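You operate a simulated robot arm through the tools that you are given. There is no shell and no other tool.

You run a simulated two-armed robot. Do the job below in one go: nothing can be reset, and whatever is moved stays where it is left.

Task
Pick up the tall green master with one hand, pass it to the other hand and put it on the belt 2.

Only the result counts: the job must be done as asked and must still hold three seconds after the hand-in. Knocking over, shifting, dropping, spilling or breaking anything else fails it.

Robot
Two 7-joint arms with two-finger grippers on one trunk, on a base that moves. Base frame: it is fixed to the floor where the robot stands at the start and does not move with it; the origin is under the middle of the robot, x ahead of it, y to its left, z up. Units: mm, rad, N and s.
The left shoulder is at the start at [60, 123, 945], the right one opposite. With the tool pointing down near the work surface each hand reaches from about 340 to 800 mm from the robot's upright axis, wherever it stands, measured 20 degrees to its own side. Places, roughly: belt 2 (159x22 cm) [1360, -5300, 1000]; tall green master [-250, -2250, 1000]. Payload 1.47 kg a hand.
The TCP of each hand is the grasp point between the finger pads, 16 mm short of the fingertips. In the tool frame z runs along the fingers and y along their closing line. The gripper opens to 87 mm; its body begins 55 mm behind the TCP.
Orientation is told as [roll, pitch, yaw] about the base's x, y, z axes, in that order, counted from this pose: with the fingers straight down and closing along the base's y, the tool's x points along the base's -x, its y along +y and its z along -z.

Tools
- The arms move only by the tool play_rows. It takes "left_rows", "right_rows" or both (then of equal length, played together; a hand with none holds still); each is a list of rows, each a list of 7 numbers: the shift along the tool's x, y, z in mm, then the turn, a rotation vector about the tool's x, y, z in rad, then the opening in per cent of the stroke, from 0 (shut) to 100 (fully open). In form: [[tx, ty, tz, rx, ry, rz, fingers], ...]. A call has 1 to 20 rows; each row is the pose to reach, as a shift and turn from the pose commanded when the call began, along the tool's axes at that moment. Each row takes 0.2 s and may step no farther than 50 mm and 0.15 rad from the row before; otherwise, or with a gripper value out of range, the whole call is refused. Where a pose cannot be reached the arm comes as near as it can. A force on the tool above 40 N (or 10 N above the force at the start of the call, whichever is more), or a blocked arm, ends the call early, and 0.2 s more pass. Each finger travels about 153 mm/s and halts on what it meets, pressing with about 28 N; the grip force reading is that of the motor and also rises with nothing between the fingers. The clock runs only during rows and for 0.2 s after the last one: add rows that repeat a pose to give the fingers time. The reply holds the time, the measured pose of the TCP, the force on the tool along the base axes, the opening and the grip force, in the units named above and with some noise, with the torque about the TCP (base axes, N m) and any sound that the robot's microphone picked up, and new pictures: "views" is both (left out), scene, wrist or none (wrist: the cameras of the hands that moved).
- Cameras (640 x 400 px; columns grow to the right, rows downward): "scene" is now at [94.9, -9.2, 1512.7]; the picture's right is [-0.10, -1.00, 0.00], its down [-0.63, 0.06, -0.77] and it looks along [0.77, -0.07, -0.64] (base axes); focal length 294 px, centre (320, 200). "left" rides on the left gripper at [73, -12, -90] in its tool frame; the picture's right is [0.16, 0.99, 0.00], its down [-0.72, 0.12, -0.68] and it looks along [-0.67, 0.11, 0.73] (tool axes); focal length 247 px, centre (320, 200). "right" rides on the right gripper at [73, 12, -90] in its tool frame; the picture's right is [-0.16, 0.99, 0.00], its down [-0.72, -0.12, -0.68] and it looks along [-0.67, -0.11, 0.73] (tool axes); focal length 247 px, centre (320, 200). There is no depth. A picture from a camera that has moved, and an enlarged one, comes with that camera's place and axes in the base frame and with its lens.
- move_column(by): moves the trunk up (or, below 0, down) by that many mm; the arms and the scene camera ride with it, the base frame stays. It gives what a move gives, with no picture.
- steer(legs): drives the robot by 1 to 6 legs, each [ahead, left, turn to the left] in mm, mm and rad, along the robot's own axes; the way and the turn of a leg run together, so that a leg with both is an arc; at most 1500 mm and 3.142 rad a leg. The arms and the cameras ride along, it lands a little off, and it stops where it bumps. It gives what a move gives, and a new picture of the scene camera.
- aim_head(pan, tilt): turns the head with the scene camera to pan (to the left, within 2.094 rad either way) and tilt (down, from -0.506 to 1.204), counted from straight ahead of the robot. It gives what a move gives, and a new picture of the scene camera.
- zoom(camera, box): a new picture of the part [left, top, right, bottom] of that camera's present view, enlarged. No time passes.
- sign_off(): hands the job in; it is judged then, once.

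Places have to be worked out from the pictures, the camera data and where the tool is seen. Open the grippers and draw the arms clear of the work before you hand the job in, unless the task says otherwise.

The tools are called after "Call:" by a JSON object that holds its "method" and its "body". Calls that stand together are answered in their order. play_rows: Moves the arms, as the interface text tells. Its arguments: {"type":"object","properties":{"left_rows":{"type":"array","items":{"type":"array","items":{"type":"number"}}},"right_rows":{"type":"array","items":{"type":"array","items":{"type":"number"}}},"views":{"type":"string","enum":["both","scene","wrist","none"]}},"required":[]} The other tools are called the same way: move_column (by) moves the trunk up or down; steer (legs) drives the base; aim_head (pan, tilt) turns the head that bears the scene camera; zoom (camera, box) takes an enlarged picture of a part of a camera's view; sign_off () hands the job in.

At the start:

```text
time: 0.0
left_ee_pos: [544.4, 191.7, 1197.3]
left_tool_rot: [0.0, -0.001, 0.001]
left_ft_force: [0.0, 0.1, 0.1]
left_torque: [-0.01, -0.01, 0.01]
left_opening: 86.9
left_finger_force: 0.1
right_ee_pos: [432.2, -171.6, 1207.9]
right_tool_rot: [0.001, 0.0, 0.0]
right_ft_force: [0.8, -0.3, 0.1]
right_torque: [0.02, 0.04, 0.02]
right_opening: 86.8
right_finger_force: 0.1
trunk travel left (down, up): [-100.0, 130.0]
robot x, y, heading: [-0.9, 1.1, -0.002]
head pan, tilt (commanded): [-0.098, 0.689]
```

scene: 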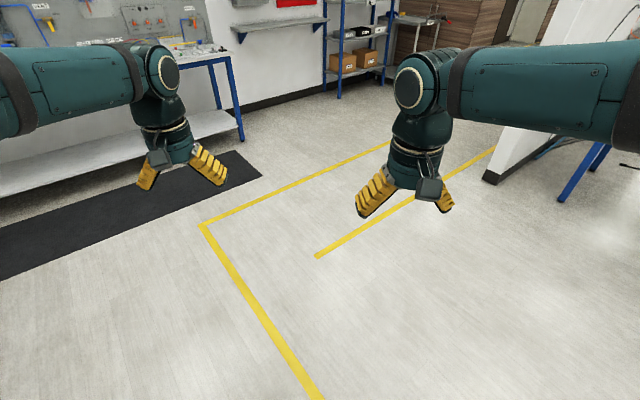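
right: 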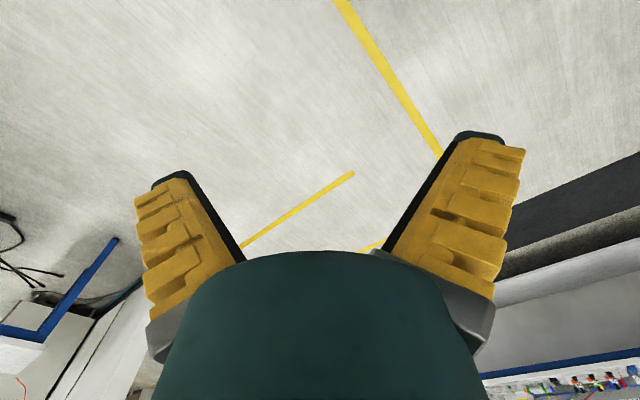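
left: 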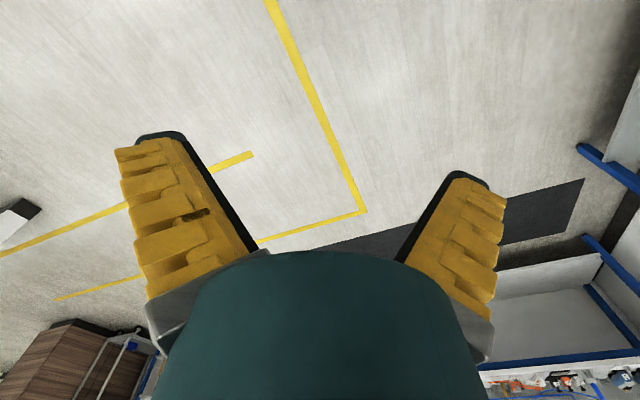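

The start pictures show the floor ahead with workbench at left; the green master should be to the right (-y). I turn the head right to look toward it.

Call:
{"method": "aim_head", "body": {"pan": -1.6, "tilt": 0.4}}

```text
time: 1.6
left_ee_pos: [546.2, 191.9, 1198.0]
left_tool_rot: [-0.001, -0.001, 0.0]
left_ft_force: [0.0, -0.8, -0.6]
left_torque: [0.02, 0.0, 0.03]
left_opening: 87.1
left_finger_force: 0.0
right_ee_pos: [431.8, -171.9, 1206.4]
right_tool_rot: [0.0, -0.001, 0.002]
right_ft_force: [0.6, -1.0, 0.1]
right_torque: [0.01, -0.04, 0.01]
right_opening: 86.8
right_finger_force: 0.0
trunk travel left (down, up): [-100.0, 130.0]
robot x, y, heading: [-0.7, -0.8, 0.001]
head pan, tilt (commanded): [-1.6, 0.4]
camera scene: at [7.3, -93.5, 1538.6], right [-1.0, 0.03, 0.0], down [0.01, 0.39, -0.92], along [-0.03, -0.92, -0.39], focal length 294 px, centre (320, 200)
```

scene: 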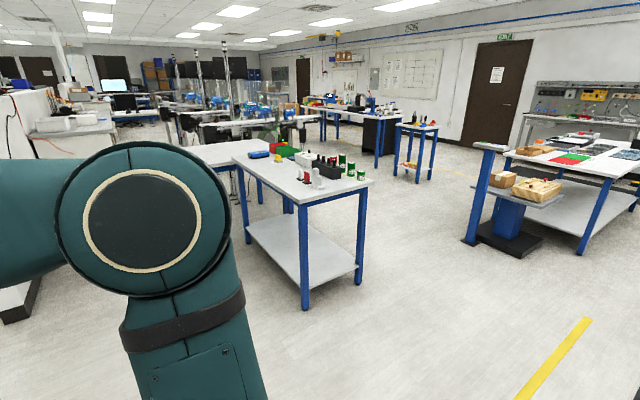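

The table ahead to the right carries several objects, some green. I zoom in on it and the belts behind.

Call:
{"method": "zoom", "body": {"camera": "scene", "box": [230, 120, 390, 220]}}

Call:
{"method": "zoom", "body": {"camera": "scene", "box": [140, 50, 340, 175]}}

```text
4.00 times, centred on (310, 170) of scene
camera zoom: at [7.3, -93.5, 1538.6], right [-1.0, 0.03, 0.0], down [0.01, 0.39, -0.92], along [-0.03, -0.92, -0.39], focal length 1176 px, centre (360, 320)
```

zoom: 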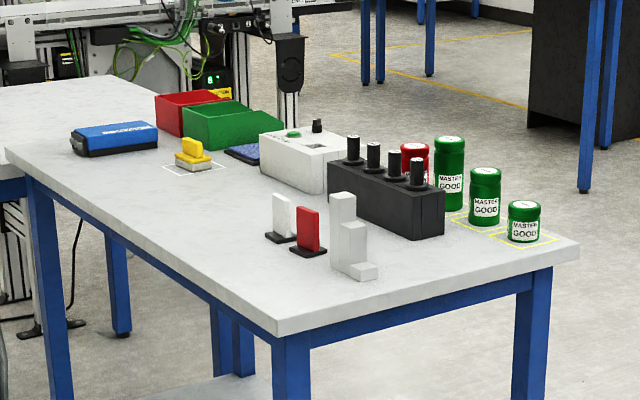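

```text
3.20 times, centred on (240, 112) of scene
camera zoom: at [7.3, -93.5, 1538.6], right [-1.0, 0.03, 0.0], down [0.01, 0.39, -0.92], along [-0.03, -0.92, -0.39], focal length 941 px, centre (576, 480)
```

zoom: 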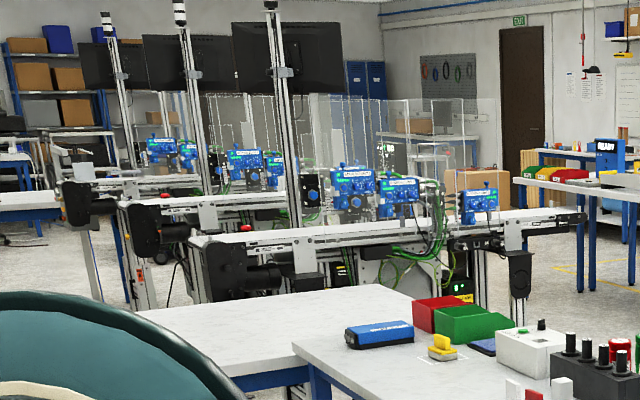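

The tall master is the leftmost of three green ones in a row near the right edge of the rotated table (table corner about [-435,-2025]). I turn right and drive to about [-850,-1200], open floor, for a closer look.

Call:
{"method": "steer", "body": {"legs": [[0, 0, -1.571], [1100, -850, 0]]}}

```text
time: 13.3
left_ee_pos: [-648.6, -1667.4, 1197.4]
left_tool_rot: [0.0, 0.0, -1.564]
left_ft_force: [0.5, 0.3, 0.0]
left_torque: [0.01, 0.0, 0.01]
left_opening: 87.0
left_finger_force: 0.0
right_ee_pos: [-1012.3, -1556.0, 1206.7]
right_tool_rot: [-0.001, 0.0, -1.565]
right_ft_force: [0.6, -0.3, 0.6]
right_torque: [-0.05, 0.0, -0.01]
right_opening: 86.9
right_finger_force: 0.0
trunk travel left (down, up): [-100.0, 130.0]
robot x, y, heading: [-842.8, -1122.5, -1.562]
head pan, tilt (commanded): [-1.6, 0.4]
camera scene: at [-936.3, -1131.6, 1538.6], right [0.02, 1.0, 0.0], down [0.39, -0.01, -0.92], along [-0.92, 0.02, -0.39], focal length 294 px, centre (320, 200)
```

scene: 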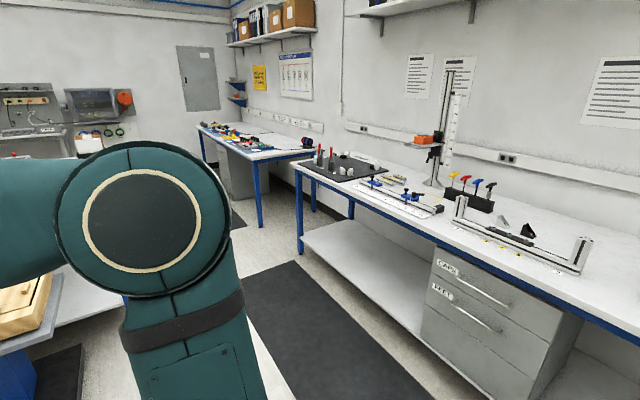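

Now I turn the head to look toward the table with the masters (ahead-left of the robot).

Call:
{"method": "aim_head", "body": {"pan": 0.45, "tilt": 0.5}}

```text
time: 15.2
left_ee_pos: [-648.9, -1666.7, 1198.0]
left_tool_rot: [0.0, 0.0, -1.565]
left_ft_force: [-0.6, -0.2, 0.1]
left_torque: [0.0, -0.01, 0.03]
left_opening: 86.9
left_finger_force: 0.0
right_ee_pos: [-1012.5, -1555.3, 1207.8]
right_tool_rot: [-0.002, 0.0, -1.564]
right_ft_force: [0.4, 0.1, 0.2]
right_torque: [0.01, -0.01, 0.06]
right_opening: 86.8
right_finger_force: 0.1
trunk travel left (down, up): [-100.0, 130.0]
robot x, y, heading: [-847.5, -1122.4, -1.563]
head pan, tilt (commanded): [0.45, 0.499]
camera scene: at [-803.4, -1215.0, 1529.5], right [-0.9, -0.44, 0.0], down [-0.21, 0.43, -0.88], along [0.39, -0.79, -0.48], focal length 294 px, centre (320, 200)
```

scene: 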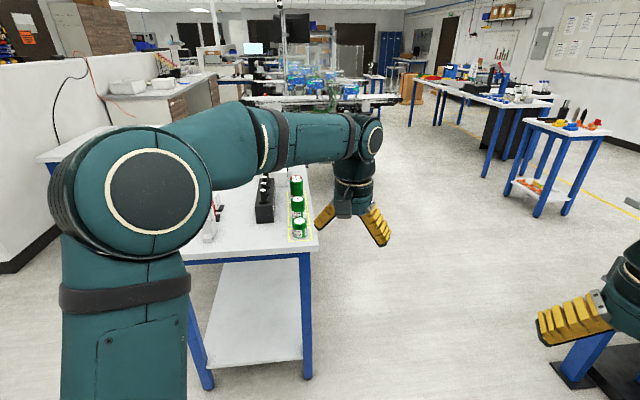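

Call:
{"method": "zoom", "body": {"camera": "scene", "box": [210, 150, 354, 240]}}

Call:
{"method": "zoom", "body": {"camera": "scene", "box": [200, 30, 440, 180]}}

```text
4.44 times, centred on (282, 195) of scene
camera zoom: at [-803.4, -1215.0, 1529.5], right [-0.9, -0.44, 0.0], down [-0.21, 0.43, -0.88], along [0.39, -0.79, -0.48], focal length 1307 px, centre (489, 222)
```

zoom: 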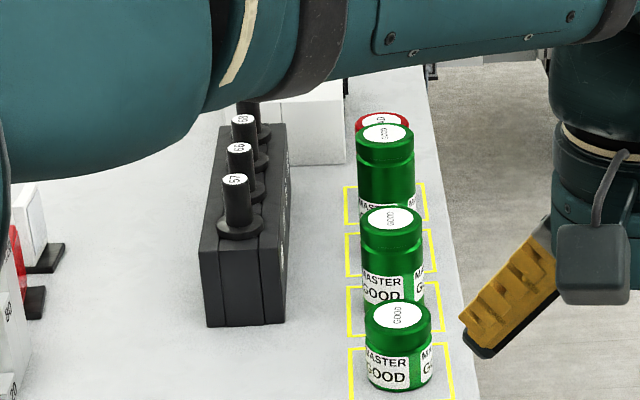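

```text
2.67 times, centred on (320, 105) of scene
camera zoom: at [-803.4, -1215.0, 1529.5], right [-0.9, -0.44, 0.0], down [-0.21, 0.43, -0.88], along [0.39, -0.79, -0.48], focal length 784 px, centre (320, 453)
```

zoom: 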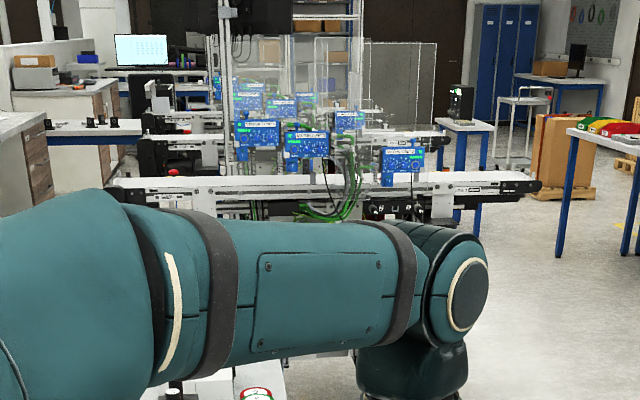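

Triangulating the two views puts the tall master's axis at about [-222,-2172], top at z≈1012, spacing of the row 100 mm along (0.55,-0.835), table top ≈ 885. I drive along the table's right side and turn to face the row squarely.

Call:
{"method": "steer", "body": {"legs": [[1450, -60, 0], [0, 0, 2.146]]}}

Call:
{"method": "aim_head", "body": {"pan": 0.3, "tilt": 0.5}}

```text
time: 27.6
left_ee_pos: [-530.1, -2146.6, 1197.6]
left_tool_rot: [-0.001, 0.0, 0.562]
left_ft_force: [-0.4, 0.6, -0.3]
left_torque: [-0.03, 0.01, -0.03]
left_opening: 86.9
left_finger_force: 0.0
right_ee_pos: [-433.1, -2513.6, 1206.8]
right_tool_rot: [0.001, 0.001, 0.563]
right_ft_force: [0.3, 0.3, -0.2]
right_torque: [0.01, -0.03, 0.0]
right_opening: 87.1
right_finger_force: 0.0
trunk travel left (down, up): [-100.0, 130.0]
robot x, y, heading: [-889.8, -2598.9, 0.564]
head pan, tilt (commanded): [0.45, 0.499]
camera scene: at [-833.5, -2516.8, 1529.5], right [0.85, -0.53, 0.0], down [-0.25, -0.41, -0.88], along [0.47, 0.74, -0.48], focal length 294 px, centre (320, 200)
```

scene: 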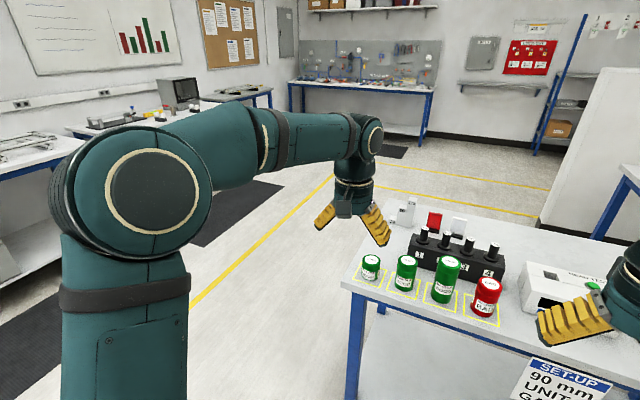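

```text
time: 28.3
left_ee_pos: [-531.1, -2145.5, 1197.4]
left_tool_rot: [0.0, -0.001, 0.561]
left_ft_force: [-0.2, -0.6, 0.4]
left_torque: [-0.02, -0.02, 0.02]
left_opening: 86.9
left_finger_force: 0.0
right_ee_pos: [-433.9, -2513.8, 1206.4]
right_tool_rot: [0.0, 0.0, 0.561]
right_ft_force: [-0.2, -0.6, -0.1]
right_torque: [0.02, 0.01, 0.0]
right_opening: 87.0
right_finger_force: 0.0
trunk travel left (down, up): [-100.0, 130.0]
robot x, y, heading: [-892.2, -2599.3, 0.559]
head pan, tilt (commanded): [0.3, 0.499]
camera scene: at [-822.5, -2524.9, 1529.5], right [0.76, -0.65, 0.0], down [-0.31, -0.36, -0.88], along [0.57, 0.67, -0.48], focal length 294 px, centre (320, 200)
```

scene: 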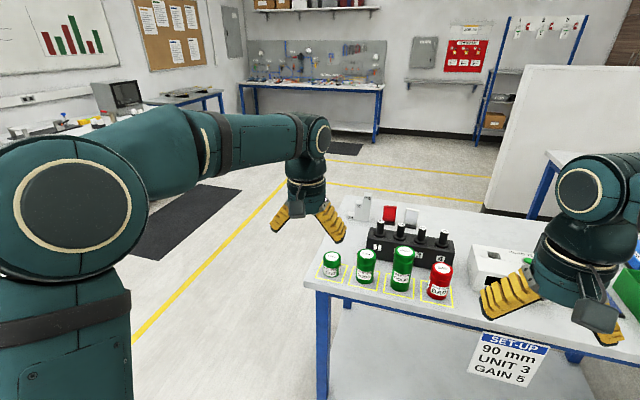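

Call:
{"method": "zoom", "body": {"camera": "scene", "box": [310, 195, 470, 315]}}

```text
3.33 times, centred on (390, 255) of scene
camera zoom: at [-822.5, -2524.9, 1529.5], right [0.76, -0.65, 0.0], down [-0.31, -0.36, -0.88], along [0.57, 0.67, -0.48], focal length 980 px, centre (87, 17)
```

zoom: 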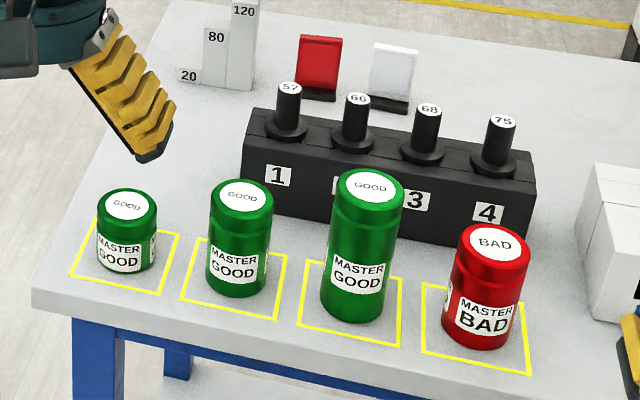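

The tall green master is third of four, axis about [-216,-2184], top z≈1010, table top z≈876, diameter ≈60 mm. I move so that it lies about 526 mm ahead and 190 mm left of the robot, in the left hand's good reach.

Call:
{"method": "steer", "body": {"legs": [[271, -208, 0.02]]}}

Call:
{"method": "aim_head", "body": {"pan": 0.3, "tilt": 0.75}}

```text
time: 30.8
left_ee_pos: [-195.7, -2167.0, 1197.3]
left_tool_rot: [0.0, 0.002, 0.58]
left_ft_force: [-0.2, -1.2, -0.4]
left_torque: [0.0, 0.0, -0.01]
left_opening: 87.2
left_finger_force: 0.0
right_ee_pos: [-92.3, -2535.3, 1207.3]
right_tool_rot: [0.0, -0.001, 0.579]
right_ft_force: [0.8, -0.3, -1.0]
right_torque: [0.01, 0.02, 0.0]
right_opening: 87.0
right_finger_force: 0.0
trunk travel left (down, up): [-100.0, 130.0]
robot x, y, heading: [-549.7, -2632.2, 0.581]
head pan, tilt (commanded): [0.3, 0.499]
camera scene: at [-480.2, -2552.6, 1529.5], right [0.77, -0.64, 0.0], down [-0.31, -0.37, -0.88], along [0.56, 0.68, -0.48], focal length 294 px, centre (320, 200)
```

scene: 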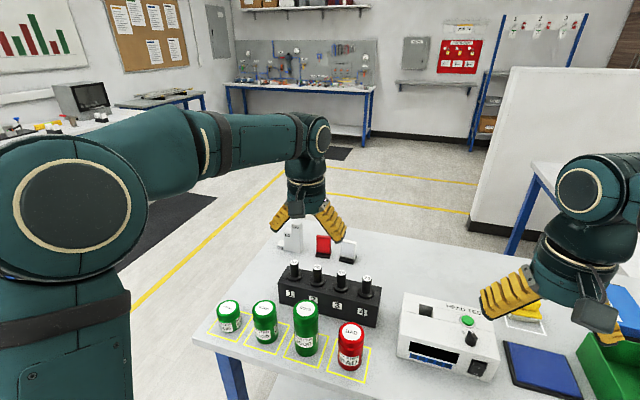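

```text
time: 31.6
left_ee_pos: [-196.2, -2168.0, 1197.2]
left_tool_rot: [-0.001, -0.001, 0.58]
left_ft_force: [1.0, 0.3, 0.3]
left_torque: [0.0, 0.03, -0.05]
left_opening: 87.2
left_finger_force: 0.0
right_ee_pos: [-91.7, -2533.6, 1206.4]
right_tool_rot: [0.0, 0.0, 0.578]
right_ft_force: [0.1, -0.6, 0.5]
right_torque: [0.02, -0.01, 0.01]
right_opening: 86.9
right_finger_force: 0.0
trunk travel left (down, up): [-100.0, 130.0]
robot x, y, heading: [-545.5, -2625.6, 0.586]
head pan, tilt (commanded): [0.3, 0.75]
camera scene: at [-486.1, -2558.8, 1507.6], right [0.77, -0.64, 0.0], down [-0.43, -0.53, -0.73], along [0.47, 0.56, -0.68], focal length 294 px, centre (320, 200)
```

scene: 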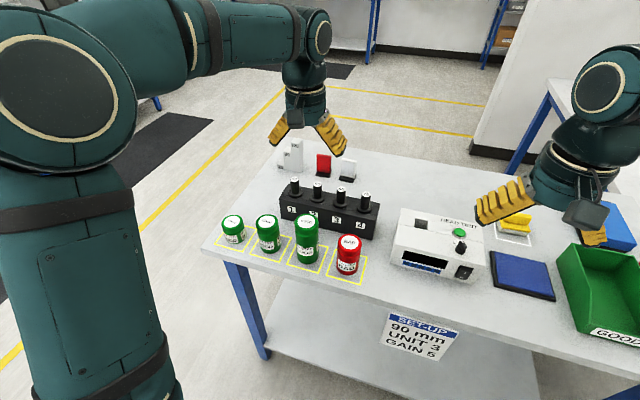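

The left hand is now almost above the master. I take the left wrist camera's picture for fine localisation.

Call:
{"method": "zoom", "body": {"camera": "left", "box": [0, 0, 640, 400]}}

Call:
{"method": "zoom", "body": {"camera": "scene", "box": [200, 170, 400, 295]}}

```text
1.00 times, centred on (320, 200) of left (not enlarged: the box is as wide or as high as the picture)
camera zoom: at [-250.5, -2217.2, 1287.8], right [-0.67, 0.74, 0.0], down [0.54, 0.49, 0.68], along [0.5, 0.46, -0.73], focal length 247 px, centre (320, 200)
```

zoom: 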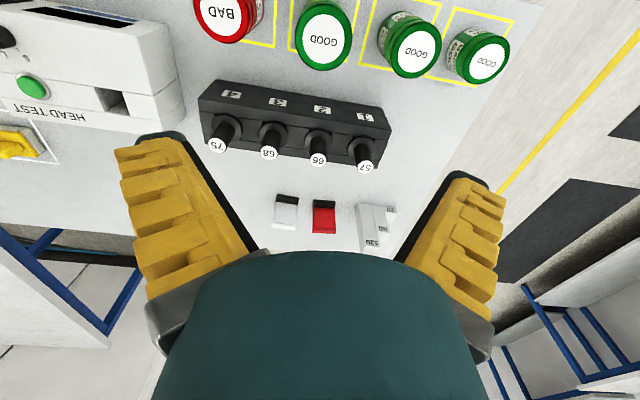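

```text
3.20 times, centred on (300, 232) of scene
camera zoom: at [-486.1, -2558.8, 1507.6], right [0.77, -0.64, 0.0], down [-0.43, -0.53, -0.73], along [0.47, 0.56, -0.68], focal length 941 px, centre (384, 96)
```

zoom: 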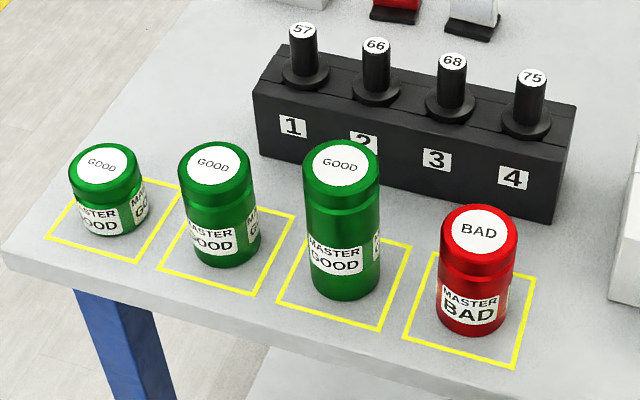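

Both cameras agree: master axis at about [-216,-2184], top z≈1010. The fingers look splayed when open, so I test a partial closing in the air (60 mm) to see their shape.

Call:
{"method": "play_rows", "body": {"left_rows": [[0, 0, 0, 0, 0, 0, 70], [0, 0, 0, 0, 0, 0, 70], [0, 0, 0, 0, 0, 0, 70]], "views": "both"}}

Call:
{"method": "zoom", "body": {"camera": "scene", "box": [250, 50, 370, 170]}}

```text
time: 32.4
left_ee_pos: [-194.8, -2168.7, 1197.2]
left_tool_rot: [0.0, 0.0, 0.58]
left_ft_force: [0.5, -0.4, -0.9]
left_torque: [-0.02, -0.03, 0.01]
left_opening: 65.4
left_finger_force: 3.4
right_ee_pos: [-91.6, -2535.0, 1207.4]
right_tool_rot: [-0.002, 0.0, 0.579]
right_ft_force: [-0.3, -0.3, 0.0]
right_torque: [-0.01, 0.0, 0.01]
right_opening: 87.0
right_finger_force: 0.1
trunk travel left (down, up): [-100.0, 130.0]
robot x, y, heading: [-546.5, -2630.1, 0.576]
head pan, tilt (commanded): [0.3, 0.75]
camera scene: at [-486.1, -2558.8, 1507.5], right [0.77, -0.64, 0.0], down [-0.43, -0.53, -0.73], along [0.47, 0.56, -0.68], focal length 294 px, centre (320, 200)
camera left: at [-250.4, -2217.2, 1287.8], right [-0.67, 0.74, 0.0], down [0.54, 0.49, 0.68], along [0.5, 0.46, -0.73], focal length 247 px, centre (320, 200)
```

scene: 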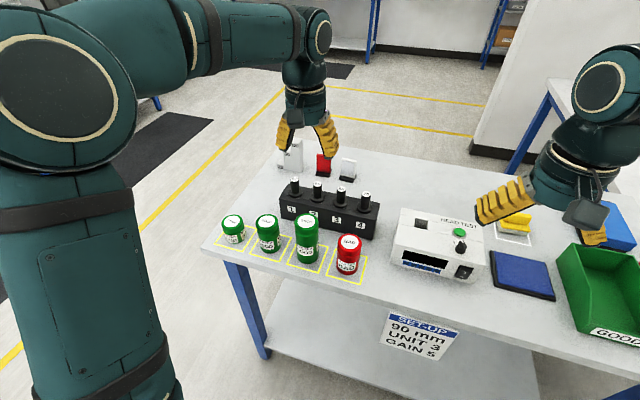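
left: 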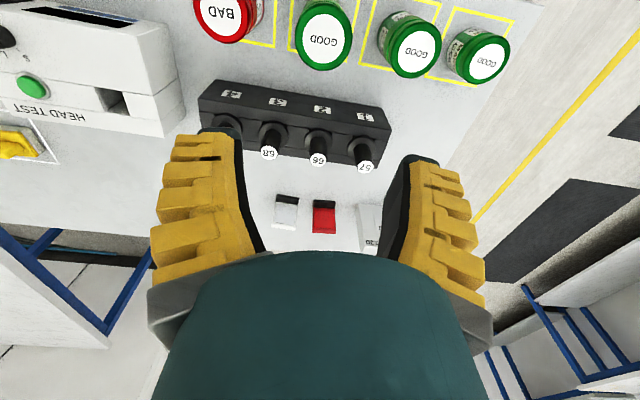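

```text
3.33 times, centred on (310, 110) of scene
camera zoom: at [-486.1, -2558.8, 1507.5], right [0.77, -0.64, 0.0], down [-0.43, -0.53, -0.73], along [0.47, 0.56, -0.68], focal length 980 px, centre (353, 500)
```

zoom: 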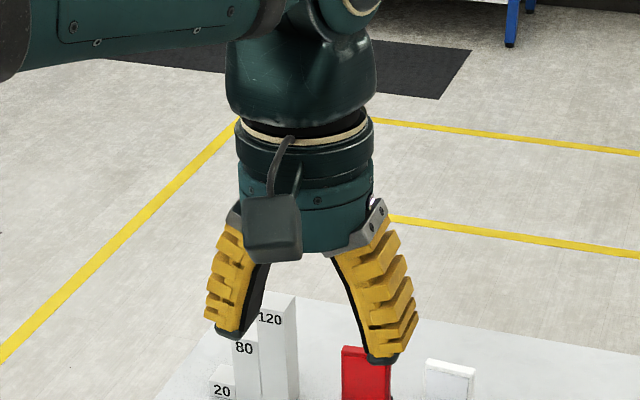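

The fingers pivot, so they stay splayed about 22° on a 60 mm object; a side grip (hand horizontal) will hold a cylinder best. I back off 80 mm to give the left arm room to point ahead horizontally.

Call:
{"method": "steer", "body": {"legs": [[-80, 0, 0]]}}

```text
time: 33.4
left_ee_pos: [-263.3, -2210.9, 1198.4]
left_tool_rot: [0.0, 0.0, 0.582]
left_ft_force: [-0.2, -0.5, 0.4]
left_torque: [0.01, -0.06, 0.02]
left_opening: 65.3
left_finger_force: 3.6
right_ee_pos: [-158.6, -2578.9, 1207.3]
right_tool_rot: [-0.001, 0.0, 0.578]
right_ft_force: [-1.3, 0.1, -0.8]
right_torque: [0.03, -0.04, -0.01]
right_opening: 87.2
right_finger_force: 0.0
trunk travel left (down, up): [-100.0, 130.0]
robot x, y, heading: [-614.7, -2668.8, 0.581]
head pan, tilt (commanded): [0.3, 0.75]
camera scene: at [-553.3, -2602.8, 1507.6], right [0.77, -0.64, 0.0], down [-0.43, -0.53, -0.73], along [0.47, 0.56, -0.68], focal length 294 px, centre (320, 200)
```

scene: 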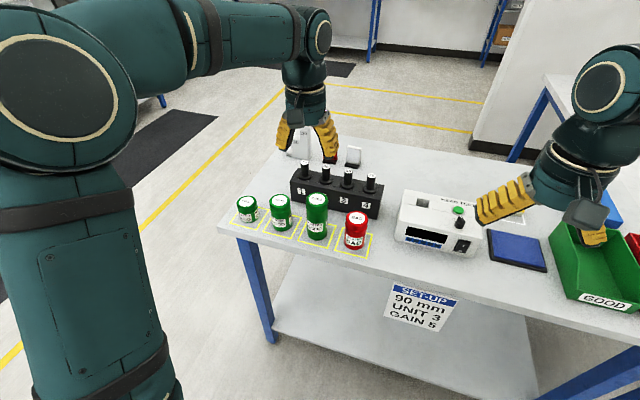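

The TCP is about 104 mm short of my intended start after a 50 mm retreat; I now pitch the left hand to point ahead horizontally while moving back 50 and down 50 mm.

Call:
{"method": "play_rows", "body": {"left_rows": [[5, 0, 5, 0, -0.143, 0, 85], [9, 0, 9, 0, -0.286, 0, 85], [14, 0, 14, 0, -0.429, 0, 85], [18, 0, 18, 0, -0.571, 0, 85], [23, 0, 23, 0, -0.714, 0, 85], [27, 0, 27, 0, -0.857, 0, 85], [32, 0, 32, 0, -1.0, 0, 85], [36, 0, 36, 0, -1.143, 0, 85], [41, 0, 41, 0, -1.286, 0, 85], [45, 0, 45, 0, -1.428, 0, 85], [50, 0, 50, 0, -1.571, 0, 85], [50, 0, 50, 0, -1.571, 0, 85], [50, 0, 50, 0, -1.571, 0, 85]]}}

```text
time: 36.2
left_ee_pos: [-296.7, -2228.1, 1160.4]
left_tool_rot: [0.01, -1.363, 0.616]
left_ft_force: [1.0, 0.6, 0.4]
left_torque: [0.01, -0.01, 0.03]
left_opening: 76.9
left_finger_force: 2.1
left hand out of reach, approached as far as the arm can: row 10, 11, 12, 13
right_ee_pos: [-156.7, -2577.8, 1206.8]
right_tool_rot: [0.0, 0.0, 0.58]
right_ft_force: [0.7, -0.3, -0.3]
right_torque: [0.0, 0.0, 0.0]
right_opening: 87.0
right_finger_force: 0.1
trunk travel left (down, up): [-100.0, 130.0]
robot x, y, heading: [-611.0, -2668.3, 0.581]
head pan, tilt (commanded): [0.3, 0.75]
camera scene: at [-552.0, -2602.2, 1507.5], right [0.77, -0.64, 0.0], down [-0.43, -0.53, -0.73], along [0.47, 0.56, -0.68], focal length 294 px, centre (320, 200)
camera left: at [-373.2, -2296.1, 1108.4], right [-0.6, 0.78, -0.15], down [-0.48, -0.21, 0.85], along [0.63, 0.59, 0.5], focal length 247 px, centre (320, 200)
```

scene: 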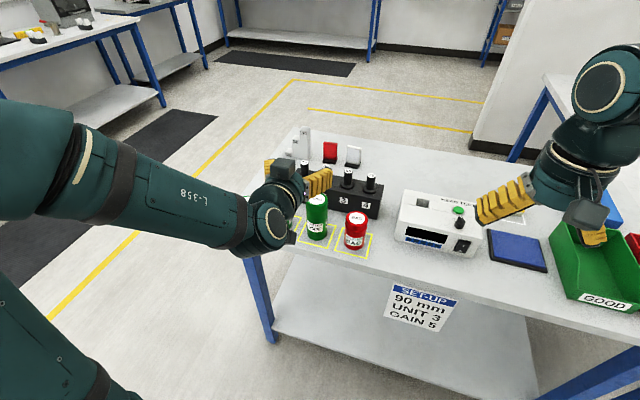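
left: 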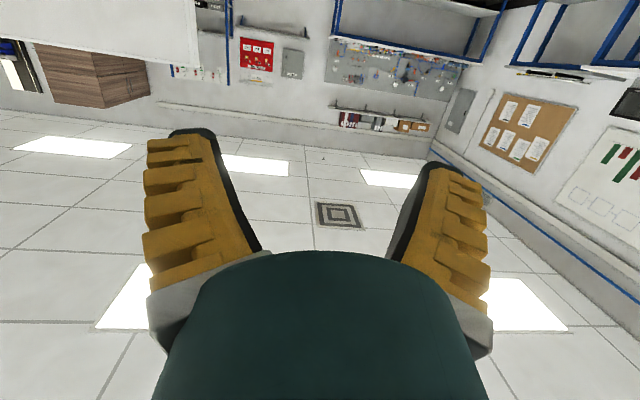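

The hand reached pitch -1.36 (12° below horizontal) at the limit there. I lower it to z≈990 with pitch about -1.30, staying ~90 mm short of the master.

Call:
{"method": "play_rows", "body": {"left_rows": [[0, 0, 0, 0, 0.14, 0, 85], [20, -1, 5, 0, 0.271, 0, 85], [55, -2, 10, 0, 0.271, 0, 85], [90, -3, 14, 0, 0.271, 0, 85], [125, -3, 14, 0, 0.271, 0, 85], [158, -3, 14, 0, 0.271, 0, 85], [158, -3, 14, 0, 0.271, 0, 85]]}}

```text
time: 37.8
left_ee_pos: [-298.9, -2234.2, 1002.8]
left_tool_rot: [0.003, -1.091, 0.619]
left_ft_force: [0.1, -1.0, -0.3]
left_torque: [0.0, 0.01, -0.01]
left_opening: 76.9
left_finger_force: 1.9
left hand out of reach, approached as far as the arm can: row 5, 6, 7
right_ee_pos: [-159.1, -2578.8, 1207.1]
right_tool_rot: [-0.002, 0.0, 0.579]
right_ft_force: [0.2, 0.4, -0.6]
right_torque: [-0.02, 0.0, -0.02]
right_opening: 87.0
right_finger_force: 0.0
trunk travel left (down, up): [-100.0, 130.0]
robot x, y, heading: [-612.0, -2672.8, 0.58]
head pan, tilt (commanded): [0.3, 0.75]
camera scene: at [-552.4, -2602.9, 1507.6], right [0.77, -0.64, 0.0], down [-0.43, -0.53, -0.73], along [0.47, 0.56, -0.68], focal length 294 px, centre (320, 200)
camera left: at [-382.8, -2308.6, 980.0], right [-0.64, 0.76, -0.14], down [-0.28, -0.06, 0.96], along [0.72, 0.65, 0.26], focal length 247 px, centre (320, 200)
```

scene: 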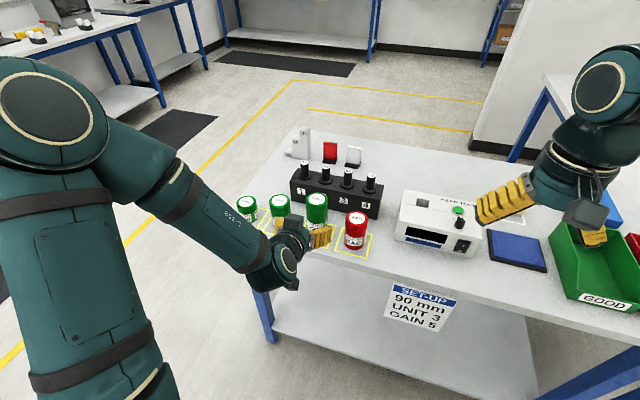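
left: 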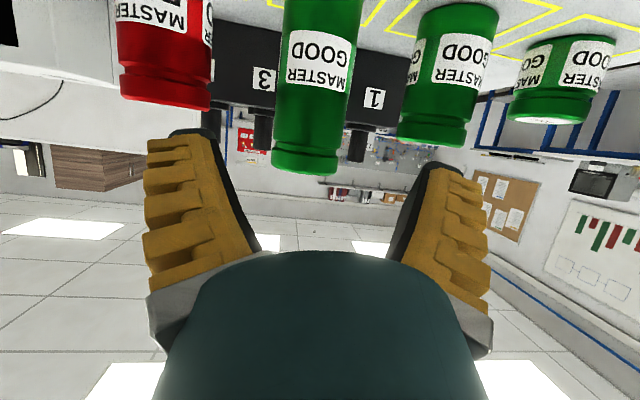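

The commanded pose re-bases on what was reached: TCP is ~97 mm short of the master, 13 mm high, pitch -1.09. I go half way ahead, centring by 7 mm to the right and pitching up a bit more toward horizontal.

Call:
{"method": "play_rows", "body": {"left_rows": [[-5, -3, 14, 0, -0.05, 0, 85], [-10, -5, 28, 0, -0.1, 0, 85], [-15, -7, 43, 0, -0.15, 0, 85], [-15, -7, 43, 0, -0.15, 0, 85], [-15, -7, 43, 0, -0.15, 0, 85]]}}

```text
time: 39.0
left_ee_pos: [-267.1, -2213.3, 1015.8]
left_tool_rot: [0.002, -1.23, 0.609]
left_ft_force: [0.1, 2.1, -0.3]
left_torque: [-0.01, 0.01, -0.04]
left_opening: 76.6
left_finger_force: 1.8
left hand out of reach, approached as far as the arm can: row 3, 4, 5
right_ee_pos: [-158.6, -2574.6, 1207.0]
right_tool_rot: [-0.004, 0.0, 0.581]
right_ft_force: [-0.1, 1.0, 0.6]
right_torque: [-0.1, -0.04, -0.01]
right_opening: 86.9
right_finger_force: 0.0
trunk travel left (down, up): [-100.0, 130.0]
robot x, y, heading: [-611.4, -2671.9, 0.581]
head pan, tilt (commanded): [0.3, 0.75]
camera scene: at [-553.6, -2598.1, 1507.2], right [0.77, -0.64, 0.0], down [-0.43, -0.53, -0.73], along [0.47, 0.56, -0.68], focal length 294 px, centre (320, 200)
camera left: at [-350.6, -2284.4, 977.8], right [-0.61, 0.78, -0.15], down [-0.39, -0.13, 0.91], along [0.69, 0.61, 0.39], focal length 247 px, centre (320, 200)
```

scene: 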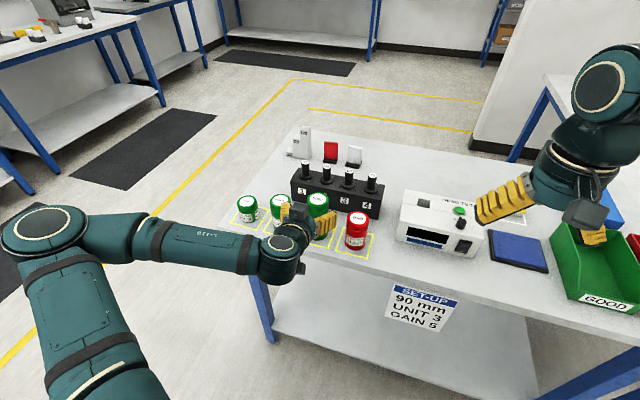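
left: 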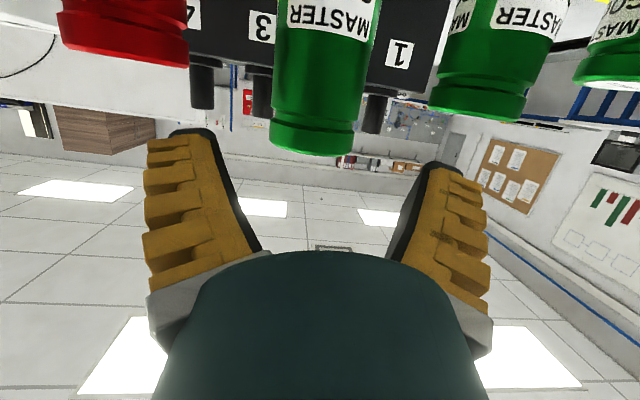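

Lower and closer, the arm runs into wrist limits; an outstretched arm should point ahead more easily. The hand is clear of the master, so I back the base straight off by 150 mm.

Call:
{"method": "steer", "body": {"legs": [[-150, 0, 0]]}}

Call:
{"method": "play_rows", "body": {"left_rows": [[0, 0, 30, 0, -0.05, 0, 85], [0, 0, 60, 0, -0.1, 0, 85], [0, 0, 90, 0, -0.15, 0, 85], [0, 0, 90, 0, -0.2, 0, 85], [0, 0, 90, 0, -0.2, 0, 85]]}}

```text
time: 40.4
left_ee_pos: [-391.3, -2296.5, 1018.3]
left_tool_rot: [0.007, -1.231, 0.6]
left_ft_force: [0.6, -0.1, 0.2]
left_torque: [-0.01, -0.05, 0.04]
left_opening: 76.7
left_finger_force: 2.0
right_ee_pos: [-283.5, -2659.6, 1208.5]
right_tool_rot: [-0.001, -0.001, 0.582]
right_ft_force: [0.5, 0.1, 1.0]
right_torque: [0.04, -0.02, 0.04]
right_opening: 87.0
right_finger_force: 0.1
trunk travel left (down, up): [-100.0, 130.0]
robot x, y, heading: [-739.7, -2751.5, 0.584]
head pan, tilt (commanded): [0.3, 0.75]
camera scene: at [-677.4, -2684.2, 1507.6], right [0.77, -0.64, 0.0], down [-0.43, -0.53, -0.73], along [0.47, 0.56, -0.68], focal length 294 px, centre (320, 200)
```

scene: 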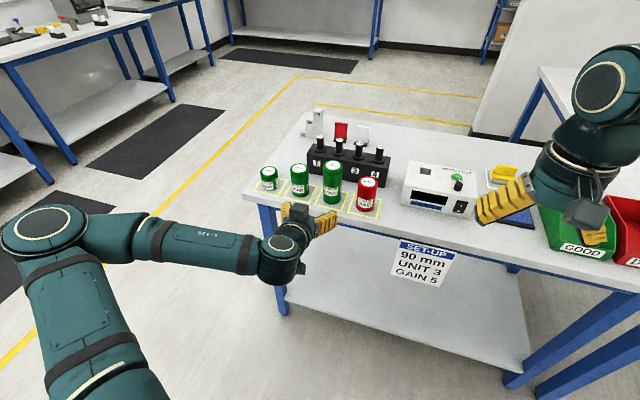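

```text
time: 41.6
left_ee_pos: [-362.8, -2189.7, 1033.6]
left_tool_rot: [-0.03, -1.401, 0.588]
left_ft_force: [0.0, -0.4, 0.6]
left_torque: [-0.02, 0.0, 0.01]
left_opening: 76.7
left_finger_force: 2.1
left hand out of reach, approached as far as the arm can: row 1, 2, 3, 4, 5
right_ee_pos: [-281.7, -2657.7, 1206.6]
right_tool_rot: [-0.001, -0.001, 0.58]
right_ft_force: [-0.3, -0.5, -0.6]
right_torque: [0.02, -0.03, -0.01]
right_opening: 86.8
right_finger_force: 0.0
trunk travel left (down, up): [-100.0, 130.0]
robot x, y, heading: [-738.9, -2758.1, 0.581]
head pan, tilt (commanded): [0.3, 0.75]
camera scene: at [-676.5, -2683.3, 1507.6], right [0.77, -0.64, 0.0], down [-0.43, -0.53, -0.73], along [0.47, 0.56, -0.68], focal length 294 px, centre (320, 200)
camera left: at [-441.2, -2252.4, 977.0], right [-0.55, 0.82, -0.16], down [-0.53, -0.19, 0.83], along [0.65, 0.54, 0.54], focal length 247 px, centre (320, 200)
```

scene: 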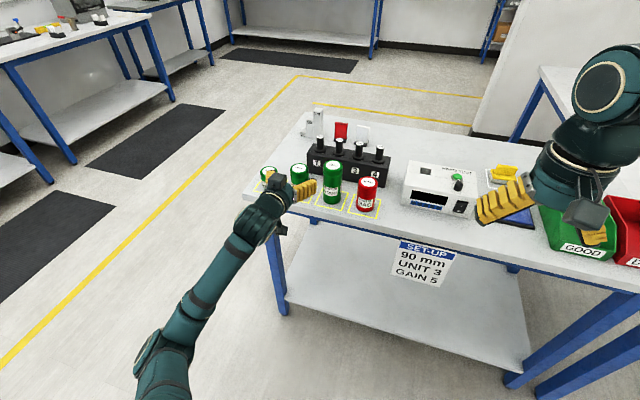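
left: 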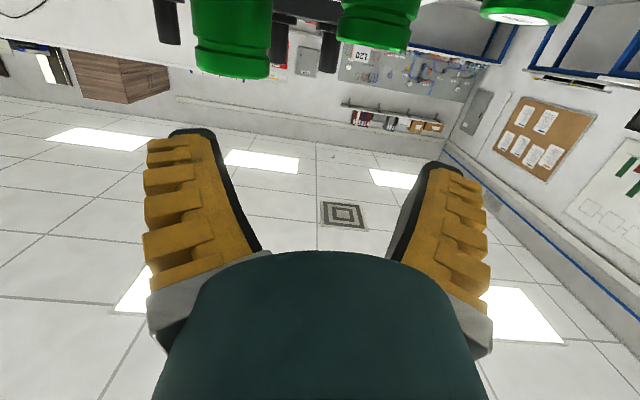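

The elbow has swung to a lower posture and the hand drifted 77 mm left, still 125 mm short of the row. I slide it right 77 mm and down about 40 mm, keeping the near-horizontal pitch.

Call:
{"method": "play_rows", "body": {"left_rows": [[10, -20, 2, 0, 0, 0, 85], [20, -40, 4, 0, 0, 0, 85], [30, -60, 5, 0, 0, 0, 85], [40, -77, 7, 0, 0, 0, 85], [40, -77, 7, 0, 0, 0, 85], [40, -77, 7, 0, 0, 0, 85]]}}

```text
time: 43.0
left_ee_pos: [-346.5, -2210.2, 1026.4]
left_tool_rot: [-0.061, -1.379, 0.583]
left_ft_force: [-0.3, -1.1, 0.3]
left_torque: [0.0, 0.01, -0.02]
left_opening: 76.9
left_finger_force: 1.9
left hand out of reach, approached as far as the arm can: row 1, 2, 3, 4, 5, 6
right_ee_pos: [-281.2, -2658.6, 1207.6]
right_tool_rot: [-0.002, 0.0, 0.582]
right_ft_force: [-0.8, 0.2, 0.5]
right_torque: [0.01, 0.01, 0.03]
right_opening: 86.7
right_finger_force: 0.0
trunk travel left (down, up): [-100.0, 130.0]
robot x, y, heading: [-738.2, -2751.3, 0.578]
head pan, tilt (commanded): [0.3, 0.75]
camera scene: at [-676.1, -2683.3, 1507.5], right [0.77, -0.64, 0.0], down [-0.43, -0.53, -0.73], along [0.47, 0.56, -0.68], focal length 294 px, centre (320, 200)
camera left: at [-428.6, -2270.6, 972.4], right [-0.52, 0.84, -0.17], down [-0.52, -0.15, 0.84], along [0.68, 0.52, 0.52], focal length 247 px, centre (320, 200)
```

scene: 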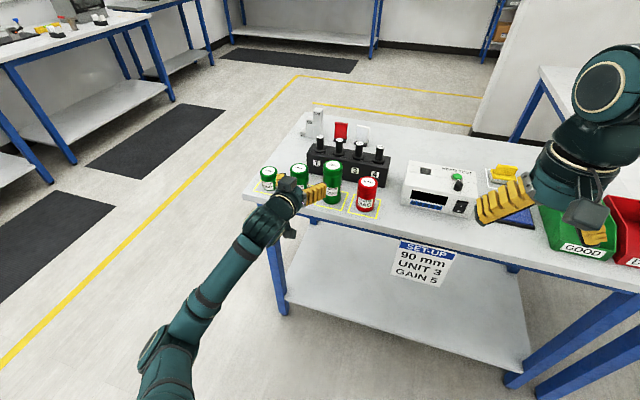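
left: 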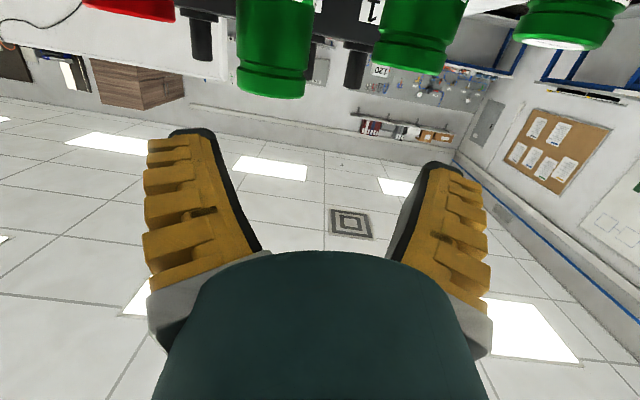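

The IK only partly followed; the elbow is low-left now, so letting the hand point ahead and inward (right) should be more natural and even improves clearance to the neighbours. I yaw it 0.4 rad to the right while shifting right 50 mm.

Call:
{"method": "play_rows", "body": {"left_rows": [[4, -8, 1, 0.065, 0, 0.013, 85], [8, -16, 2, 0.13, 0, 0.026, 85], [13, -25, 3, 0.195, 0, 0.038, 85], [18, -33, 3, 0.26, 0, 0.05, 85], [24, -42, 4, 0.325, 0, 0.063, 85], [30, -50, 5, 0.39, 0, 0.076, 85], [30, -50, 5, 0.39, 0, 0.076, 85], [30, -50, 5, 0.39, 0, 0.076, 85]]}}

```text
time: 44.8
left_ee_pos: [-320.1, -2251.5, 993.2]
left_tool_rot: [0.025, -1.402, 0.136]
left_ft_force: [0.5, 0.5, -0.1]
left_torque: [-0.01, 0.02, -0.01]
left_opening: 77.0
left_finger_force: 1.5
right_ee_pos: [-283.2, -2658.1, 1207.3]
right_tool_rot: [-0.001, 0.0, 0.581]
right_ft_force: [0.0, -0.4, -0.3]
right_torque: [0.01, 0.01, 0.03]
right_opening: 87.0
right_finger_force: 0.0
trunk travel left (down, up): [-100.0, 130.0]
robot x, y, heading: [-736.7, -2753.1, 0.584]
head pan, tilt (commanded): [0.3, 0.75]
camera scene: at [-676.2, -2683.3, 1507.5], right [0.77, -0.64, 0.0], down [-0.43, -0.53, -0.73], along [0.47, 0.56, -0.68], focal length 294 px, centre (320, 200)
camera left: at [-418.0, -2278.3, 936.7], right [-0.18, 0.97, -0.15], down [-0.56, 0.02, 0.83], along [0.81, 0.24, 0.54], focal length 247 px, centre (320, 200)
```

scene: 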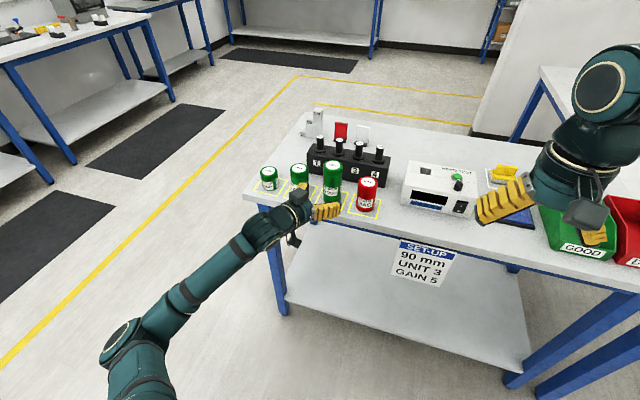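
left: 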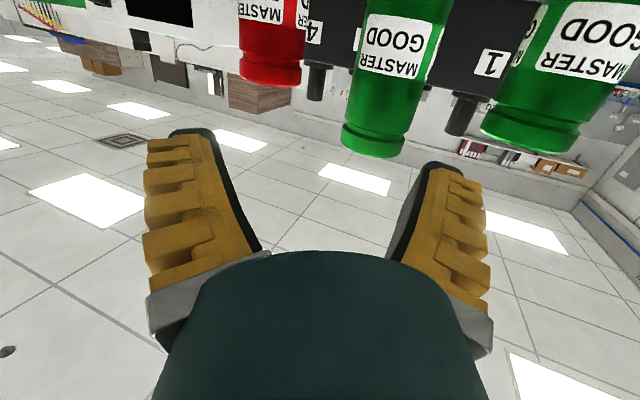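

That pose is fully reached (TCP [-320,-2251,993], pointing yaw 0.16). Rather than strain the arm, I use the base: turn left 0.40 so that the hand points square to the row, then slide right to put the hand about 110 mm in front of the tall master.

Call:
{"method": "steer", "body": {"legs": [[0, 0, 0.4], [38, -263, 0]]}}

Call:
{"method": "zoom", "body": {"camera": "left", "box": [0, 0, 640, 400]}}

```text
time: 48.8
left_ee_pos: [-315.8, -2237.1, 993.0]
left_tool_rot: [0.025, -1.403, 0.54]
left_ft_force: [-0.7, -0.7, 0.0]
left_torque: [0.04, 0.01, -0.01]
left_opening: 77.0
left_finger_force: 1.6
right_ee_pos: [-120.9, -2596.5, 1206.2]
right_tool_rot: [-0.001, -0.001, 0.985]
right_ft_force: [0.6, 0.9, 1.0]
right_torque: [0.03, 0.01, 0.03]
right_opening: 87.2
right_finger_force: 0.0
trunk travel left (down, up): [-100.0, 130.0]
robot x, y, heading: [-501.9, -2862.5, 0.981]
head pan, tilt (commanded): [0.3, 0.75]
camera scene: at [-473.2, -2774.5, 1507.5], right [0.96, -0.28, 0.0], down [-0.19, -0.65, -0.73], along [0.21, 0.7, -0.68], focal length 294 px, centre (320, 200)
```

scene: 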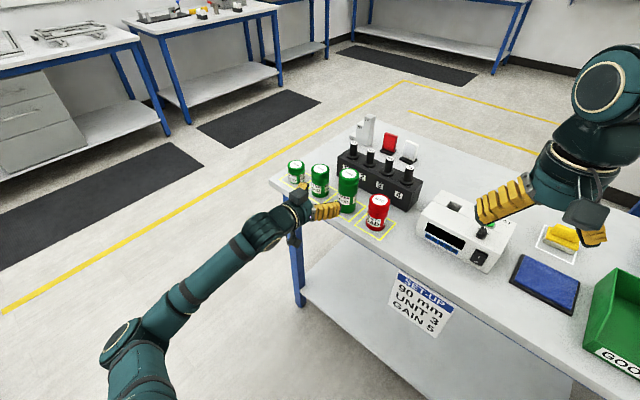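

```text
1.00 times, centred on (320, 200) of left (not enlarged: the box is as wide or as high as the picture)
camera zoom: at [-394.3, -2300.4, 936.8], right [-0.55, 0.82, -0.15], down [-0.52, -0.2, 0.83], along [0.65, 0.54, 0.54], focal length 247 px, centre (320, 200)
```

zoom: 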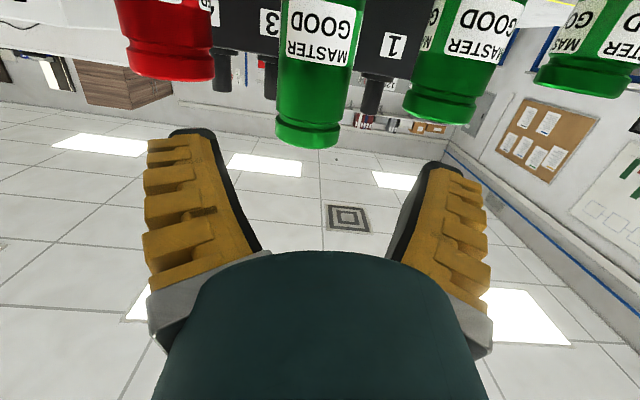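

TCP is about 113 mm short and 7 mm to the left of the master's line; its diameter measures ≈56 mm. I narrow the fingers to about 67 mm (to clear the neighbours) and advance the first 60 mm at z≈995.

Call:
{"method": "play_rows", "body": {"left_rows": [[0, -7, 0, 0, 0, 0, 72], [0, -7, 0, 0, 0, 0, 72], [-5, -7, 20, 0, 0, 0, 72], [-10, -7, 40, 0, 0, 0, 72], [-14, -7, 59, 0, 0, 0, 72], [-14, -7, 59, 0, 0, 0, 72]]}}

Call:
{"method": "zoom", "body": {"camera": "scene", "box": [240, 140, 440, 265]}}

```text
time: 50.2
left_ee_pos: [-261.3, -2210.4, 996.7]
left_tool_rot: [0.022, -1.401, 0.543]
left_ft_force: [0.6, -0.3, 0.4]
left_torque: [0.0, -0.01, 0.02]
left_opening: 67.1
left_finger_force: 3.2
right_ee_pos: [-120.2, -2596.9, 1206.3]
right_tool_rot: [0.002, 0.001, 0.984]
right_ft_force: [0.1, 0.2, -0.3]
right_torque: [-0.03, -0.01, -0.02]
right_opening: 87.2
right_finger_force: 0.1
trunk travel left (down, up): [-100.0, 130.0]
robot x, y, heading: [-506.0, -2863.2, 0.988]
head pan, tilt (commanded): [0.3, 0.75]
camera scene: at [-473.9, -2774.5, 1507.5], right [0.96, -0.28, 0.0], down [-0.19, -0.65, -0.73], along [0.21, 0.7, -0.68], focal length 294 px, centre (320, 200)
camera left: at [-339.8, -2273.8, 940.4], right [-0.55, 0.82, -0.15], down [-0.52, -0.2, 0.83], along [0.65, 0.54, 0.54], focal length 247 px, centre (320, 200)
```

scene: 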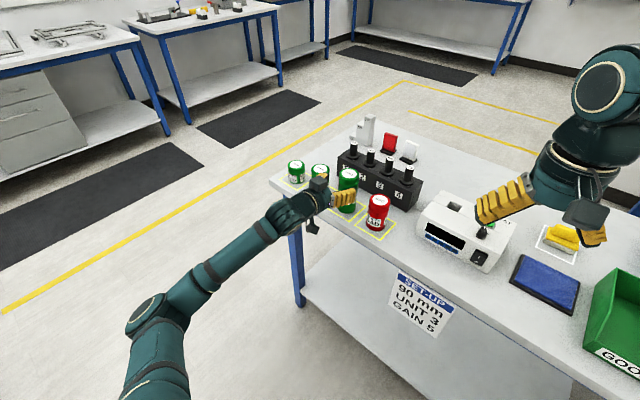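
left: 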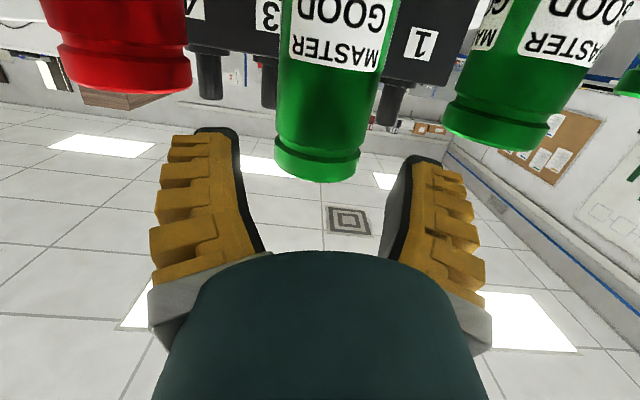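

```text
3.20 times, centred on (340, 202) of scene
camera zoom: at [-473.9, -2774.5, 1507.5], right [0.96, -0.28, 0.0], down [-0.19, -0.65, -0.73], along [0.21, 0.7, -0.68], focal length 941 px, centre (256, 192)
```

zoom: 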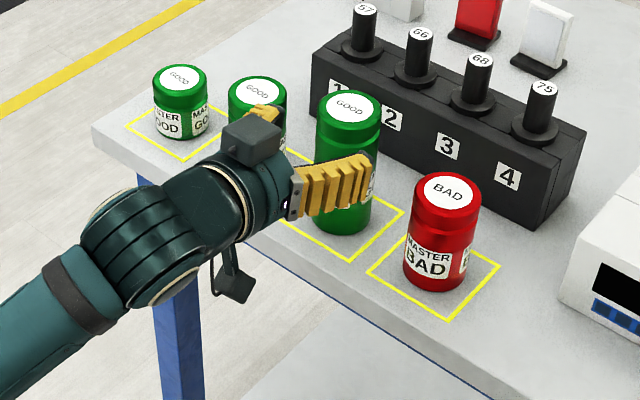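

The master sits centred between the fingers, 52 mm ahead of the TCP. I advance the rest, 51 mm.

Call:
{"method": "play_rows", "body": {"left_rows": [[-2, 0, 13, 0, 0, 0, 72], [-4, 0, 26, 0, 0, 0, 72], [-6, 0, 39, 0, 0, 0, 72], [-8, 0, 51, 0, 0, 0, 72], [-8, 0, 51, 0, 0, 0, 72]]}}

Call:
{"method": "zoom", "body": {"camera": "scene", "box": [240, 140, 440, 265]}}

```text
time: 51.4
left_ee_pos: [-217.5, -2182.6, 995.8]
left_tool_rot: [0.025, -1.401, 0.543]
left_ft_force: [0.0, 0.1, -0.7]
left_torque: [-0.01, 0.01, -0.01]
left_opening: 66.9
left_finger_force: 3.8
right_ee_pos: [-120.9, -2596.3, 1207.3]
right_tool_rot: [0.0, 0.0, 0.985]
right_ft_force: [-0.7, -0.3, 0.3]
right_torque: [0.0, 0.04, -0.02]
right_opening: 86.9
right_finger_force: 0.1
trunk travel left (down, up): [-100.0, 130.0]
robot x, y, heading: [-501.8, -2860.5, 0.984]
head pan, tilt (commanded): [0.3, 0.75]
camera scene: at [-473.7, -2774.4, 1507.5], right [0.96, -0.28, 0.0], down [-0.19, -0.65, -0.73], along [0.21, 0.7, -0.68], focal length 294 px, centre (320, 200)
camera left: at [-296.0, -2246.0, 940.1], right [-0.55, 0.82, -0.15], down [-0.52, -0.2, 0.83], along [0.65, 0.54, 0.54], focal length 247 px, centre (320, 200)
```

scene: 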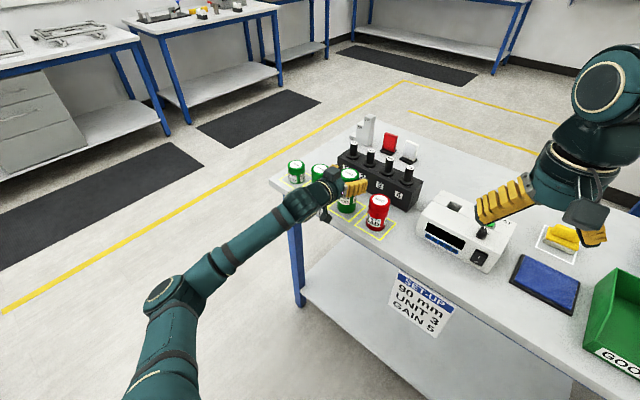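
left: 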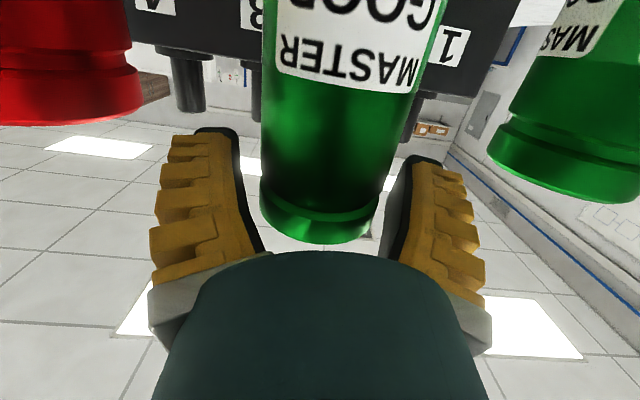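

```text
3.20 times, centred on (340, 202) of scene
camera zoom: at [-473.7, -2774.4, 1507.5], right [0.96, -0.28, 0.0], down [-0.19, -0.65, -0.73], along [0.21, 0.7, -0.68], focal length 941 px, centre (256, 192)
```

zoom: 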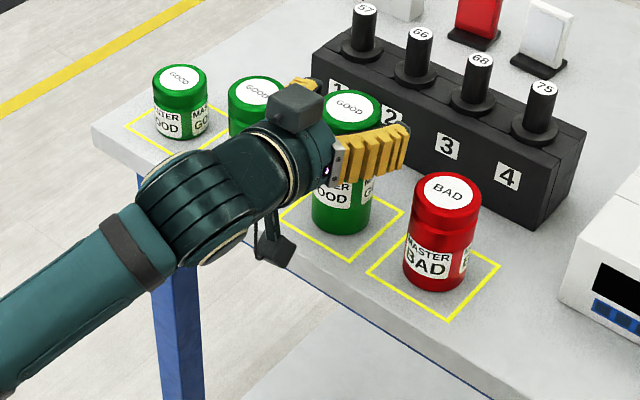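

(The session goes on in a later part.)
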